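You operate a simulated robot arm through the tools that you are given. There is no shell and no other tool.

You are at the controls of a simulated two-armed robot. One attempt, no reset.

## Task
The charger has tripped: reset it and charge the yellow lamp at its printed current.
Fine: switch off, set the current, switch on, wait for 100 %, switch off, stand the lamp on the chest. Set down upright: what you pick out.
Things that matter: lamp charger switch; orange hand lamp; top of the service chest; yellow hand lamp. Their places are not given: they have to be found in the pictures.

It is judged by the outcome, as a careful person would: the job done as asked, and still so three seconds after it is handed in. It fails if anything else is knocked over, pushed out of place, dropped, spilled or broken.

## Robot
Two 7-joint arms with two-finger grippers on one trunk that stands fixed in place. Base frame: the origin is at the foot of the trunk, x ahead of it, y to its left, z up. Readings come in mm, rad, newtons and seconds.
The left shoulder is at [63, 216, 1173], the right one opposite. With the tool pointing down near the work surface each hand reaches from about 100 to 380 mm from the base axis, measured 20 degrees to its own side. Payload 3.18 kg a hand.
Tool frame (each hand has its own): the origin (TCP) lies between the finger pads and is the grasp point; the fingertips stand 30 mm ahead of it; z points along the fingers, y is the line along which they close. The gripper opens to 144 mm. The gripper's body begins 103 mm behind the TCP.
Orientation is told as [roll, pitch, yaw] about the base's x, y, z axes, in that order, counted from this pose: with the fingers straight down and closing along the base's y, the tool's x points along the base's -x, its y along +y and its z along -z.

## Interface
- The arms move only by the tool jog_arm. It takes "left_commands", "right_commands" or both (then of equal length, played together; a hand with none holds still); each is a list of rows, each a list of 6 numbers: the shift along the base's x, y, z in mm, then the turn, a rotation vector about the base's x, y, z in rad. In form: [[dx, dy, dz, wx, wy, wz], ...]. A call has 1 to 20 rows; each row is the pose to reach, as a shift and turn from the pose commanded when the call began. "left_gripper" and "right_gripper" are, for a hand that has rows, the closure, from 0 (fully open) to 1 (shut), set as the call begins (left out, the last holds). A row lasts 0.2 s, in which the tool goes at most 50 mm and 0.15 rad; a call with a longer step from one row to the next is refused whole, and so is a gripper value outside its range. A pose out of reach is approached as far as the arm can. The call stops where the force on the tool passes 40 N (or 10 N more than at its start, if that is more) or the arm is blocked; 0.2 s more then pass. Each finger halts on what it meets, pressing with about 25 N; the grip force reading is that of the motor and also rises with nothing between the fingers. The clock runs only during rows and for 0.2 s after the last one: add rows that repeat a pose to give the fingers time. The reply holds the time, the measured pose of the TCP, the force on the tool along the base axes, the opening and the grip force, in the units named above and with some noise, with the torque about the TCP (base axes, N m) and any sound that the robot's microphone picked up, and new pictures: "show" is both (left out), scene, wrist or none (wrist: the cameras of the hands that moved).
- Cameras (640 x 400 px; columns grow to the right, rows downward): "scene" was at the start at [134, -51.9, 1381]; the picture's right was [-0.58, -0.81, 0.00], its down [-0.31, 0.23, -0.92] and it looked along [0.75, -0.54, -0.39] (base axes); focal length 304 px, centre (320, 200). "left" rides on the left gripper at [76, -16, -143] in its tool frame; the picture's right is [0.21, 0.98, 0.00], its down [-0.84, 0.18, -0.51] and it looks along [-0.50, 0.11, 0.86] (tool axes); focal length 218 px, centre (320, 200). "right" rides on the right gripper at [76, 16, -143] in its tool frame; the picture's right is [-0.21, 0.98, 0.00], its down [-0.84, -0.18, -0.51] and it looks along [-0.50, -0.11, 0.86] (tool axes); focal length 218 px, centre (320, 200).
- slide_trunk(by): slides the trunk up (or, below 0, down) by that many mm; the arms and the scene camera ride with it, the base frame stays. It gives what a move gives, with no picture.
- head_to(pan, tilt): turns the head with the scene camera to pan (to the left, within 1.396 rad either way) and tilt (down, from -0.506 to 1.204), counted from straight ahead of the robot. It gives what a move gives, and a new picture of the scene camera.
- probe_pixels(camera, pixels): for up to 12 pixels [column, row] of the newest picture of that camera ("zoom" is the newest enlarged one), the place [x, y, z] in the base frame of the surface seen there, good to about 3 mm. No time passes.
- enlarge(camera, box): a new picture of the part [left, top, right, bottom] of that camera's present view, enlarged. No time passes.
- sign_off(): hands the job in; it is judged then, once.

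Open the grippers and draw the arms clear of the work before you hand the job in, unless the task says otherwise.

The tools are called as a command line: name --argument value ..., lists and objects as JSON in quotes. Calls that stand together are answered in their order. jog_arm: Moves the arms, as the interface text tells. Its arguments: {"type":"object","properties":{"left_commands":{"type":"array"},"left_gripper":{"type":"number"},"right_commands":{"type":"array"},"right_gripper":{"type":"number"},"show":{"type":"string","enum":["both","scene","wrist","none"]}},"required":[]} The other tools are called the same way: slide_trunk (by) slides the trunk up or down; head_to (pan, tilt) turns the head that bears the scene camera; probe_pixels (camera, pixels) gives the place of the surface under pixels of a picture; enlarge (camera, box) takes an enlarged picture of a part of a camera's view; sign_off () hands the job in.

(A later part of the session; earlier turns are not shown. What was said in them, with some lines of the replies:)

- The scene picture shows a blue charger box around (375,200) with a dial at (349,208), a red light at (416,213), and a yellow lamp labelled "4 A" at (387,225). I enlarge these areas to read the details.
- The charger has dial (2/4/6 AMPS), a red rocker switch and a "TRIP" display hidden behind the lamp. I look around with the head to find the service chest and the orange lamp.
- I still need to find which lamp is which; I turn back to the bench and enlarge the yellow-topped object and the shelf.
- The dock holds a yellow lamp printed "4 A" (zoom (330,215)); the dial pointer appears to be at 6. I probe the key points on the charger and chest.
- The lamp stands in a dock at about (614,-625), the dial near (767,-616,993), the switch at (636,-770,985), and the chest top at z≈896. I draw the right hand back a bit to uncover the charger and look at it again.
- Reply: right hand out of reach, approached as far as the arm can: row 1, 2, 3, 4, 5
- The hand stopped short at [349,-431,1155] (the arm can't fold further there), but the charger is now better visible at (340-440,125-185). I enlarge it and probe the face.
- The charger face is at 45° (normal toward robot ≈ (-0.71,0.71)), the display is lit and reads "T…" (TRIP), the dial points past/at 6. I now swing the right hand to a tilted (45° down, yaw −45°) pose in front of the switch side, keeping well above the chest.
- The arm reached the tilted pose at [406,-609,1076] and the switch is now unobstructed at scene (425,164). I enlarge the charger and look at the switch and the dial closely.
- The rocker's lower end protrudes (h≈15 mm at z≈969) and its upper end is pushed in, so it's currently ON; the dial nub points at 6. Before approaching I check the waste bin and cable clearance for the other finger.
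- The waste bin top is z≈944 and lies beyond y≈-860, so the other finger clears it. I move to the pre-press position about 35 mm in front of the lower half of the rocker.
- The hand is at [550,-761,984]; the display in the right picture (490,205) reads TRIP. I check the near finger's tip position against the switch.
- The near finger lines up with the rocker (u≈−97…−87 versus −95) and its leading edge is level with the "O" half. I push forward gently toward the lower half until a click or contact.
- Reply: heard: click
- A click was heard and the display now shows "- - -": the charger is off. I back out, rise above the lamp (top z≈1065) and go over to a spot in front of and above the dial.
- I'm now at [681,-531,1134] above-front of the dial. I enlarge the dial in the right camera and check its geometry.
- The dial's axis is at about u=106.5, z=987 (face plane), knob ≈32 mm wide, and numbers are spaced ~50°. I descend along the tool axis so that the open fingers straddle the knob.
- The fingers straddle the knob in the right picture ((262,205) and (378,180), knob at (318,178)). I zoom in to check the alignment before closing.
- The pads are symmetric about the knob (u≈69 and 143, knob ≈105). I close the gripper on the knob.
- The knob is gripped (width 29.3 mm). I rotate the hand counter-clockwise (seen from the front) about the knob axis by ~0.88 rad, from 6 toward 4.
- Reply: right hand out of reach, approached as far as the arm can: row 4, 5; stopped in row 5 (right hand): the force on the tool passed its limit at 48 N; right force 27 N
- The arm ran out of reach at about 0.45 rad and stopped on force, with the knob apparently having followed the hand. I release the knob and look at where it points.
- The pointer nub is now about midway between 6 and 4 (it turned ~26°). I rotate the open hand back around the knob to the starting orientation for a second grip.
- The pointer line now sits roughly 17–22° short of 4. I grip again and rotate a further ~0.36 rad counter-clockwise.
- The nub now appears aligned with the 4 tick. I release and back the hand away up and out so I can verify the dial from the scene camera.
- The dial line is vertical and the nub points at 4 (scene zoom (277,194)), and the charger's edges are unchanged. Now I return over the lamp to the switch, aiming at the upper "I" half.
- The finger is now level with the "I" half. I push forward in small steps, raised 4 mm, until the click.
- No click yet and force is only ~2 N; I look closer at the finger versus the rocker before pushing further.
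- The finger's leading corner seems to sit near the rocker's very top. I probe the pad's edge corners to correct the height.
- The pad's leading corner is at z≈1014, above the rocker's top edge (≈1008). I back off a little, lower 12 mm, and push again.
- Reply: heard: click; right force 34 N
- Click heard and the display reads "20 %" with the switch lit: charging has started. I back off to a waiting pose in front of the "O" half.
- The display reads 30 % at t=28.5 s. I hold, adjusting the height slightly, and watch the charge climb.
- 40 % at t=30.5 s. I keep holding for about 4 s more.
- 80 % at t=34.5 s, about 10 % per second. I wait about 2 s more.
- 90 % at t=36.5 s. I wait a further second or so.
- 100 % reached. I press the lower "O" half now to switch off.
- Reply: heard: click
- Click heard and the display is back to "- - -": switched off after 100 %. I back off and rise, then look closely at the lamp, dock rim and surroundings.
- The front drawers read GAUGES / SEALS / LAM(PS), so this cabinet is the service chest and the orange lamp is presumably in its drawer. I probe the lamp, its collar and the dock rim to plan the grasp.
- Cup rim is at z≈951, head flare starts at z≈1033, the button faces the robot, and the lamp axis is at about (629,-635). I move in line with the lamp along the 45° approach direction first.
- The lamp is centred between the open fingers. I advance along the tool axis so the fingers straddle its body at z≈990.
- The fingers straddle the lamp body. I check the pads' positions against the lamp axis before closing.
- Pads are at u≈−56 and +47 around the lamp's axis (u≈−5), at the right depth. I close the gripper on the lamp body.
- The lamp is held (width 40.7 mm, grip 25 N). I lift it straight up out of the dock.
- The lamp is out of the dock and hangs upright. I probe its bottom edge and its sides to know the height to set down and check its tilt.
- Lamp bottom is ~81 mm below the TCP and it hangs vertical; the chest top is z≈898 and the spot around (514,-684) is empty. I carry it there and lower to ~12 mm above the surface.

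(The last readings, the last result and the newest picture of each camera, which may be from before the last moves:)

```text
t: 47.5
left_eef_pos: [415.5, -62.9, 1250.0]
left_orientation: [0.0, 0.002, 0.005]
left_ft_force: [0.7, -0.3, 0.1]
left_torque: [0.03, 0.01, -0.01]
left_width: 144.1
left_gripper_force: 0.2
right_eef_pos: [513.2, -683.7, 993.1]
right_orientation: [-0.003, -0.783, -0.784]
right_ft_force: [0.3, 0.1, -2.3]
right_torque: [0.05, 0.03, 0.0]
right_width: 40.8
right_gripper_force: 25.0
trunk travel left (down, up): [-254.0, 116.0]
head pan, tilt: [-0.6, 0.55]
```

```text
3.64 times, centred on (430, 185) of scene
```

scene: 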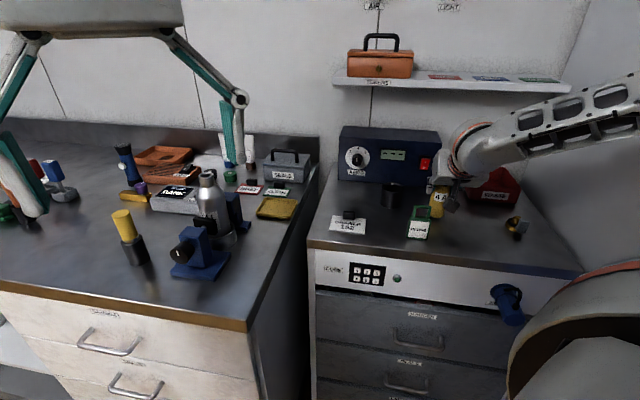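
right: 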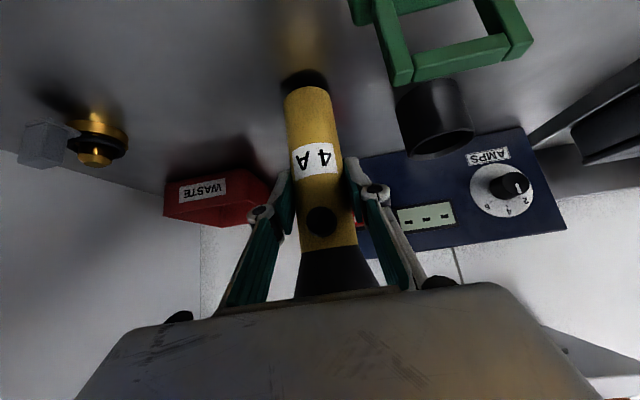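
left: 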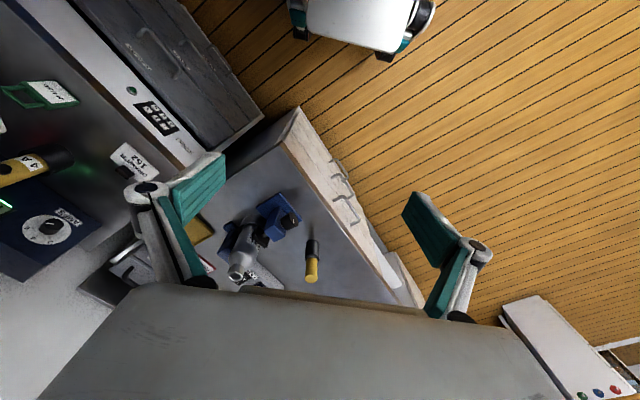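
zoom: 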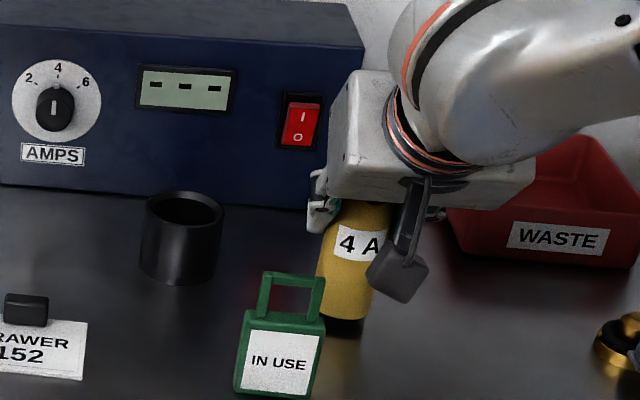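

The lamp is upright just above the surface and clear of the IN USE tag. I lower it slowly until contact.

jog_arm --right_commands '[[0, 0, -4, 0, 0, 0], [0, 0, -7, 0, 0, 0], [0, 0, -9.5, 0, 0, 0], [0, 0, -11.5, 0, 0, 0]]' --right_gripper 1.0 --show "wrist"

enlarge --camera "scene" --box '[390, 150, 470, 230]'

```text
t: 48.5
left_eef_pos: [414.0, -61.1, 1251.2]
left_orientation: [-0.001, 0.0, 0.003]
left_ft_force: [-0.4, 0.4, -0.2]
left_torque: [0.0, 0.03, 0.0]
left_width: 144.1
left_gripper_force: 0.1
right_eef_pos: [513.1, -683.9, 984.8]
right_orientation: [-0.002, -0.788, -0.785]
right_ft_force: [0.1, -0.9, 3.8]
right_torque: [-0.01, 0.06, 0.03]
right_width: 40.9
right_gripper_force: 25.0
trunk travel left (down, up): [-254.0, 116.0]
head pan, tilt: [-0.6, 0.55]
```

right: 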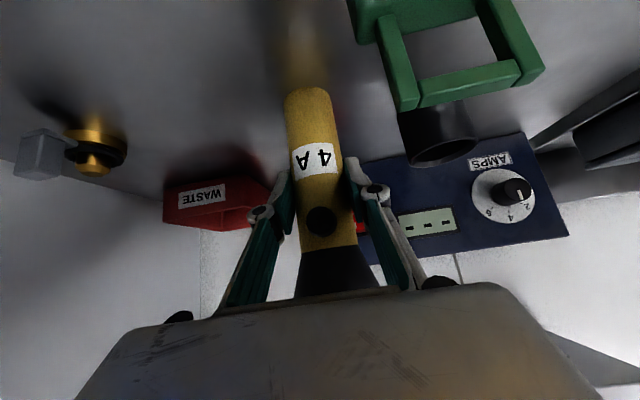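

```text
5.00 times, centred on (430, 190) of scene
```

zoom: 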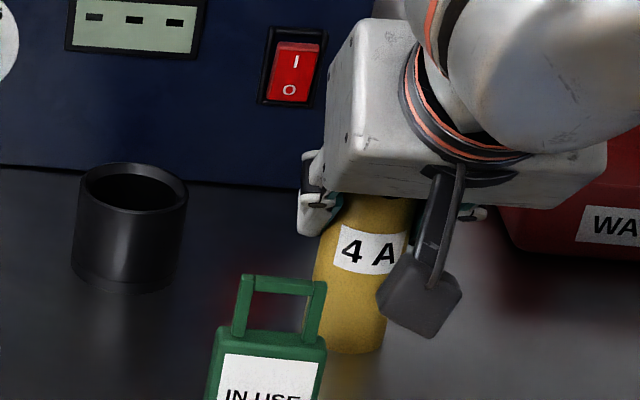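

Contact: vertical force rose to about +4 N at z≈985, so the lamp stands on the chest. I relax the push by 2 mm and then open the gripper.

jog_arm --right_commands '[[0, 0, 1.5, 0, 0, 0], [0, 0, 2, 0, 0, 0]]' --right_gripper 1.0 --show "none"

```text
t: 49.1
left_eef_pos: [416.3, -63.3, 1249.8]
left_orientation: [-0.002, 0.002, 0.004]
left_ft_force: [0.6, -0.2, -0.2]
left_torque: [0.0, 0.02, 0.0]
left_width: 144.1
left_gripper_force: 0.1
right_eef_pos: [512.6, -684.5, 983.9]
right_orientation: [-0.002, -0.784, -0.786]
right_ft_force: [-0.3, -0.6, -1.2]
right_torque: [-0.09, -0.02, -0.01]
right_width: 40.7
right_gripper_force: 25.2
trunk travel left (down, up): [-254.0, 116.0]
head pan, tilt: [-0.6, 0.55]
```

The load is now essentially on the chest (−1.2 N). I open the fingers.

jog_arm --right_commands '[[0, 0, 0, 0, 0, 0], [0, 0, 0, 0, 0, 0], [0, 0, 0, 0, 0, 0]]' --right_gripper 0.3

enlarge --camera "right" --box '[200, 60, 440, 260]'

```text
t: 49.9
left_eef_pos: [414.7, -61.8, 1251.0]
left_orientation: [-0.001, 0.001, 0.005]
left_ft_force: [-0.1, -1.3, -0.7]
left_torque: [0.03, -0.01, 0.0]
left_width: 143.8
left_gripper_force: 0.1
right_eef_pos: [514.6, -685.5, 984.6]
right_orientation: [-0.001, -0.785, -0.785]
right_ft_force: [-0.1, -0.4, 0.3]
right_torque: [-0.02, 0.02, -0.01]
right_width: 101.2
right_gripper_force: 0.0
trunk travel left (down, up): [-254.0, 116.0]
head pan, tilt: [-0.6, 0.55]
```

scene: 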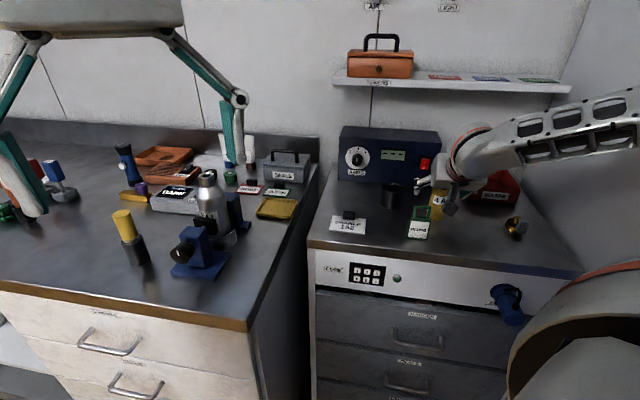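
right: 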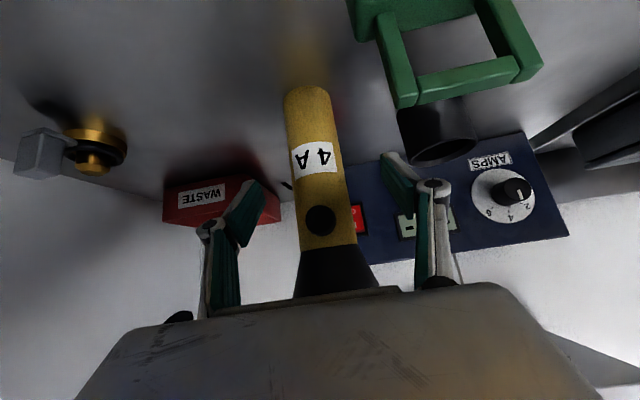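

```text
2.00 times, centred on (320, 160) of right
```

zoom: 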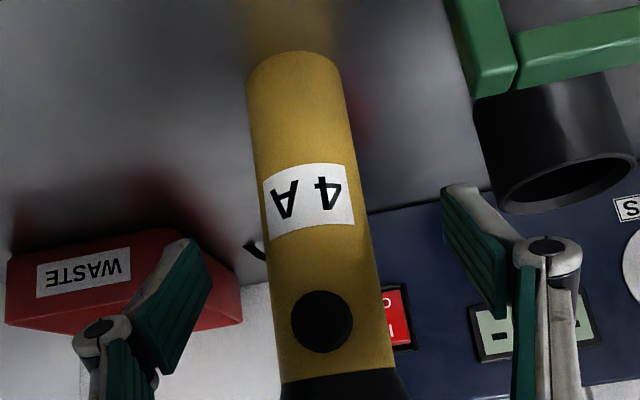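

The lamp stands free and upright between the open fingers. I draw the hand back along the tool axis, up and away.

jog_arm --right_commands '[[-8, 8, 11, 0, 0, 0], [-18, 18, 25, 0, 0, 0], [-30, 30, 42, 0, 0, 0], [-45, 45, 64, 0, 0, 0], [-60, 60, 85, 0, 0, 0], [-75, 75, 106, 0, 0, 0], [-85, 85, 125, 0, 0, 0]]' --right_gripper 0.3

enlarge --camera "scene" --box '[330, 120, 490, 240]'

```text
t: 51.5
left_eef_pos: [413.7, -62.6, 1251.1]
left_orientation: [-0.003, 0.001, 0.004]
left_ft_force: [-0.5, -0.1, 0.9]
left_torque: [0.02, -0.01, -0.02]
left_width: 143.8
left_gripper_force: 0.0
right_eef_pos: [427.7, -597.6, 1109.7]
right_orientation: [-0.002, -0.785, -0.785]
right_ft_force: [0.1, 0.3, 0.4]
right_torque: [-0.05, 0.01, 0.01]
right_width: 100.8
right_gripper_force: 0.1
trunk travel left (down, up): [-254.0, 116.0]
head pan, tilt: [-0.6, 0.55]
```

scene: 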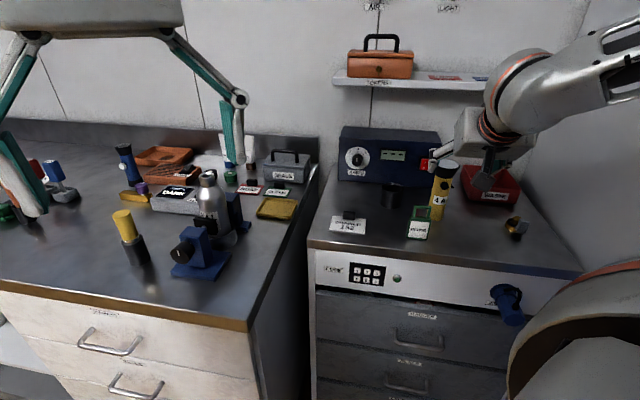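
right: 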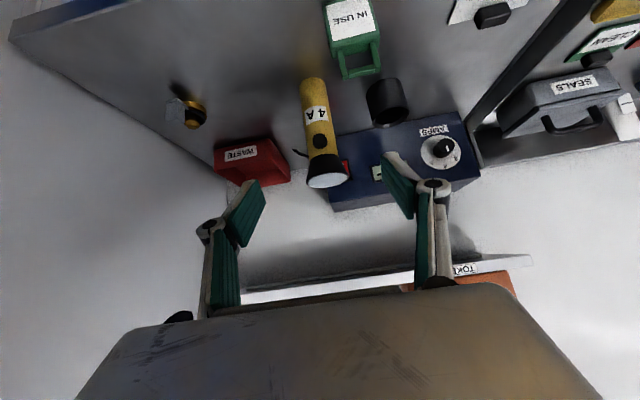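

```text
3.33 times, centred on (410, 180) of scene
```

zoom: 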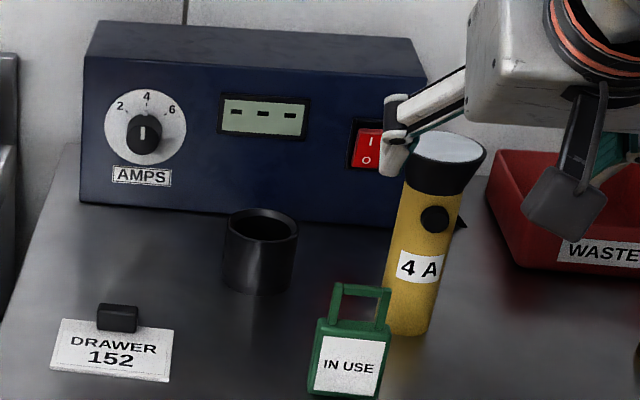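

The lamp stands upright on the chest, the dial is at 4, the switch shows off and the display "- - -". I withdraw the right hand to its early hanging pose, clear of the work.

jog_arm --right_commands '[[-8, 20, 8, 0.0385, 0.093, 0.093], [-17, 41, 12, 0.077, 0.186, 0.186], [-25, 62, 16, 0.1155, 0.279, 0.279], [-33, 82, 21, 0.154, 0.372, 0.372], [-42, 102, 26, 0.1925, 0.465, 0.465], [-50, 123, 31, 0.231, 0.558, 0.558], [-58, 143, 36, 0.2695, 0.651, 0.651], [-65, 160, 40, 0.308, 0.744, 0.744]]' --right_gripper 0.0

enlarge --camera "scene" --box '[330, 120, 530, 250]'

enlarge --camera "right" --box '[60, 60, 360, 320]'

```text
t: 53.3
left_eef_pos: [414.6, -68.2, 1249.2]
left_orientation: [0.003, 0.003, 0.001]
left_ft_force: [0.2, -1.2, -0.9]
left_torque: [0.19, 0.04, 0.01]
left_width: 144.1
left_gripper_force: 0.2
right_eef_pos: [365.2, -442.7, 1144.9]
right_orientation: [0.004, 0.003, 0.002]
right_ft_force: [0.4, -1.2, 0.6]
right_torque: [0.18, 0.06, 0.0]
right_width: 144.0
right_gripper_force: 0.1
trunk travel left (down, up): [-254.0, 116.0]
head pan, tilt: [-0.6, 0.55]
```

scene: 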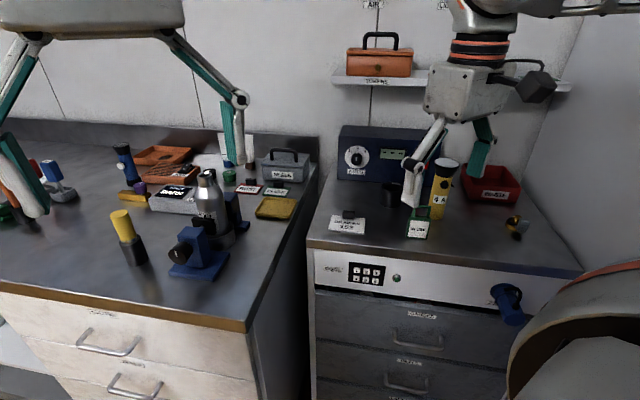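
right: 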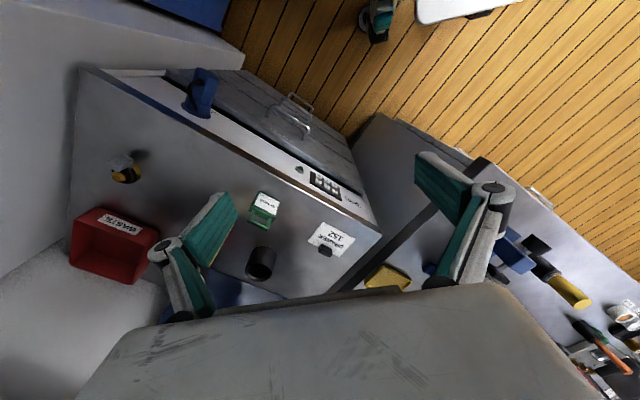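

```text
3.08 times, centred on (430, 185) of scene
```

zoom: 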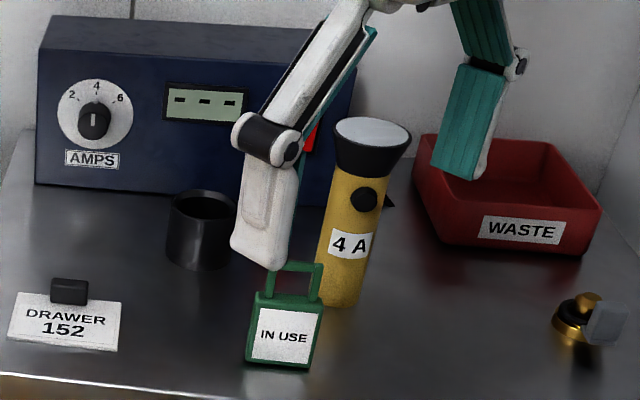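

```text
1.54 times, centred on (210, 190) of right
```

zoom: 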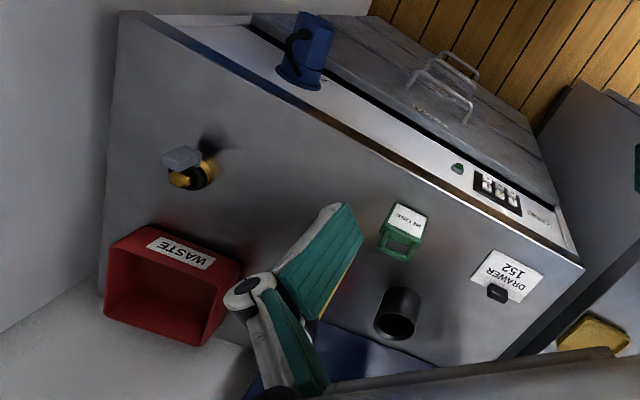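

Everything looks in place; I make a final check that the lamp is vertical and that the tags and charger haven't shifted.

probe_pixels --camera "scene" --pixels '[[447, 164], [440, 198], [438, 214], [441, 190], [349, 226], [419, 230], [350, 150], [514, 226]]'

```text
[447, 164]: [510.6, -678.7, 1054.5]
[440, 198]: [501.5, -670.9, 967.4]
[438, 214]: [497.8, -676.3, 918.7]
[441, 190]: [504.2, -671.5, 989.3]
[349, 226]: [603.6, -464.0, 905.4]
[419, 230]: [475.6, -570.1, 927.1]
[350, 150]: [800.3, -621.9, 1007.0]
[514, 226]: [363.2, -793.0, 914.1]
```

The lamp stands upright at about (512,-684) on the chest top. The charger is off with the dial at 4, the tags are where they were, and both grippers are open and clear, so I hand the job in.

sign_off

```text
The job is handed in.
```

The yellow lamp is charged to 100 % at its printed 4 A and stands upright on top of the service chest. I've handed the job in, but no verdict came back.

- **Reset:** I switched the tripped charger off, and the display changed from "TRIP" to "- - -".
- **Current:** I turned the dial from 6 to 4. The arm ran out of reach partway and stopped at its force limit (48 N), so I re-gripped to finish the turn. The charger did not move.
- **Charge:** I switched it on at 20 % and waited until the display read 100 %. Then I switched it off, and the display went back to "- - -".
- **Lamp:** I lifted it out of the dock and set it down at about (512, -684) mm, clear of the dock and the "IN USE" tag. Probes on the lamp afterwards showed it standing straight.

I never saw the orange lamp. It may be in the chest's lower drawer, whose label starts "LAM", which I didn't open. The tags I re-checked had not moved, nothing else looked disturbed, and both grippers are open and clear of the work.
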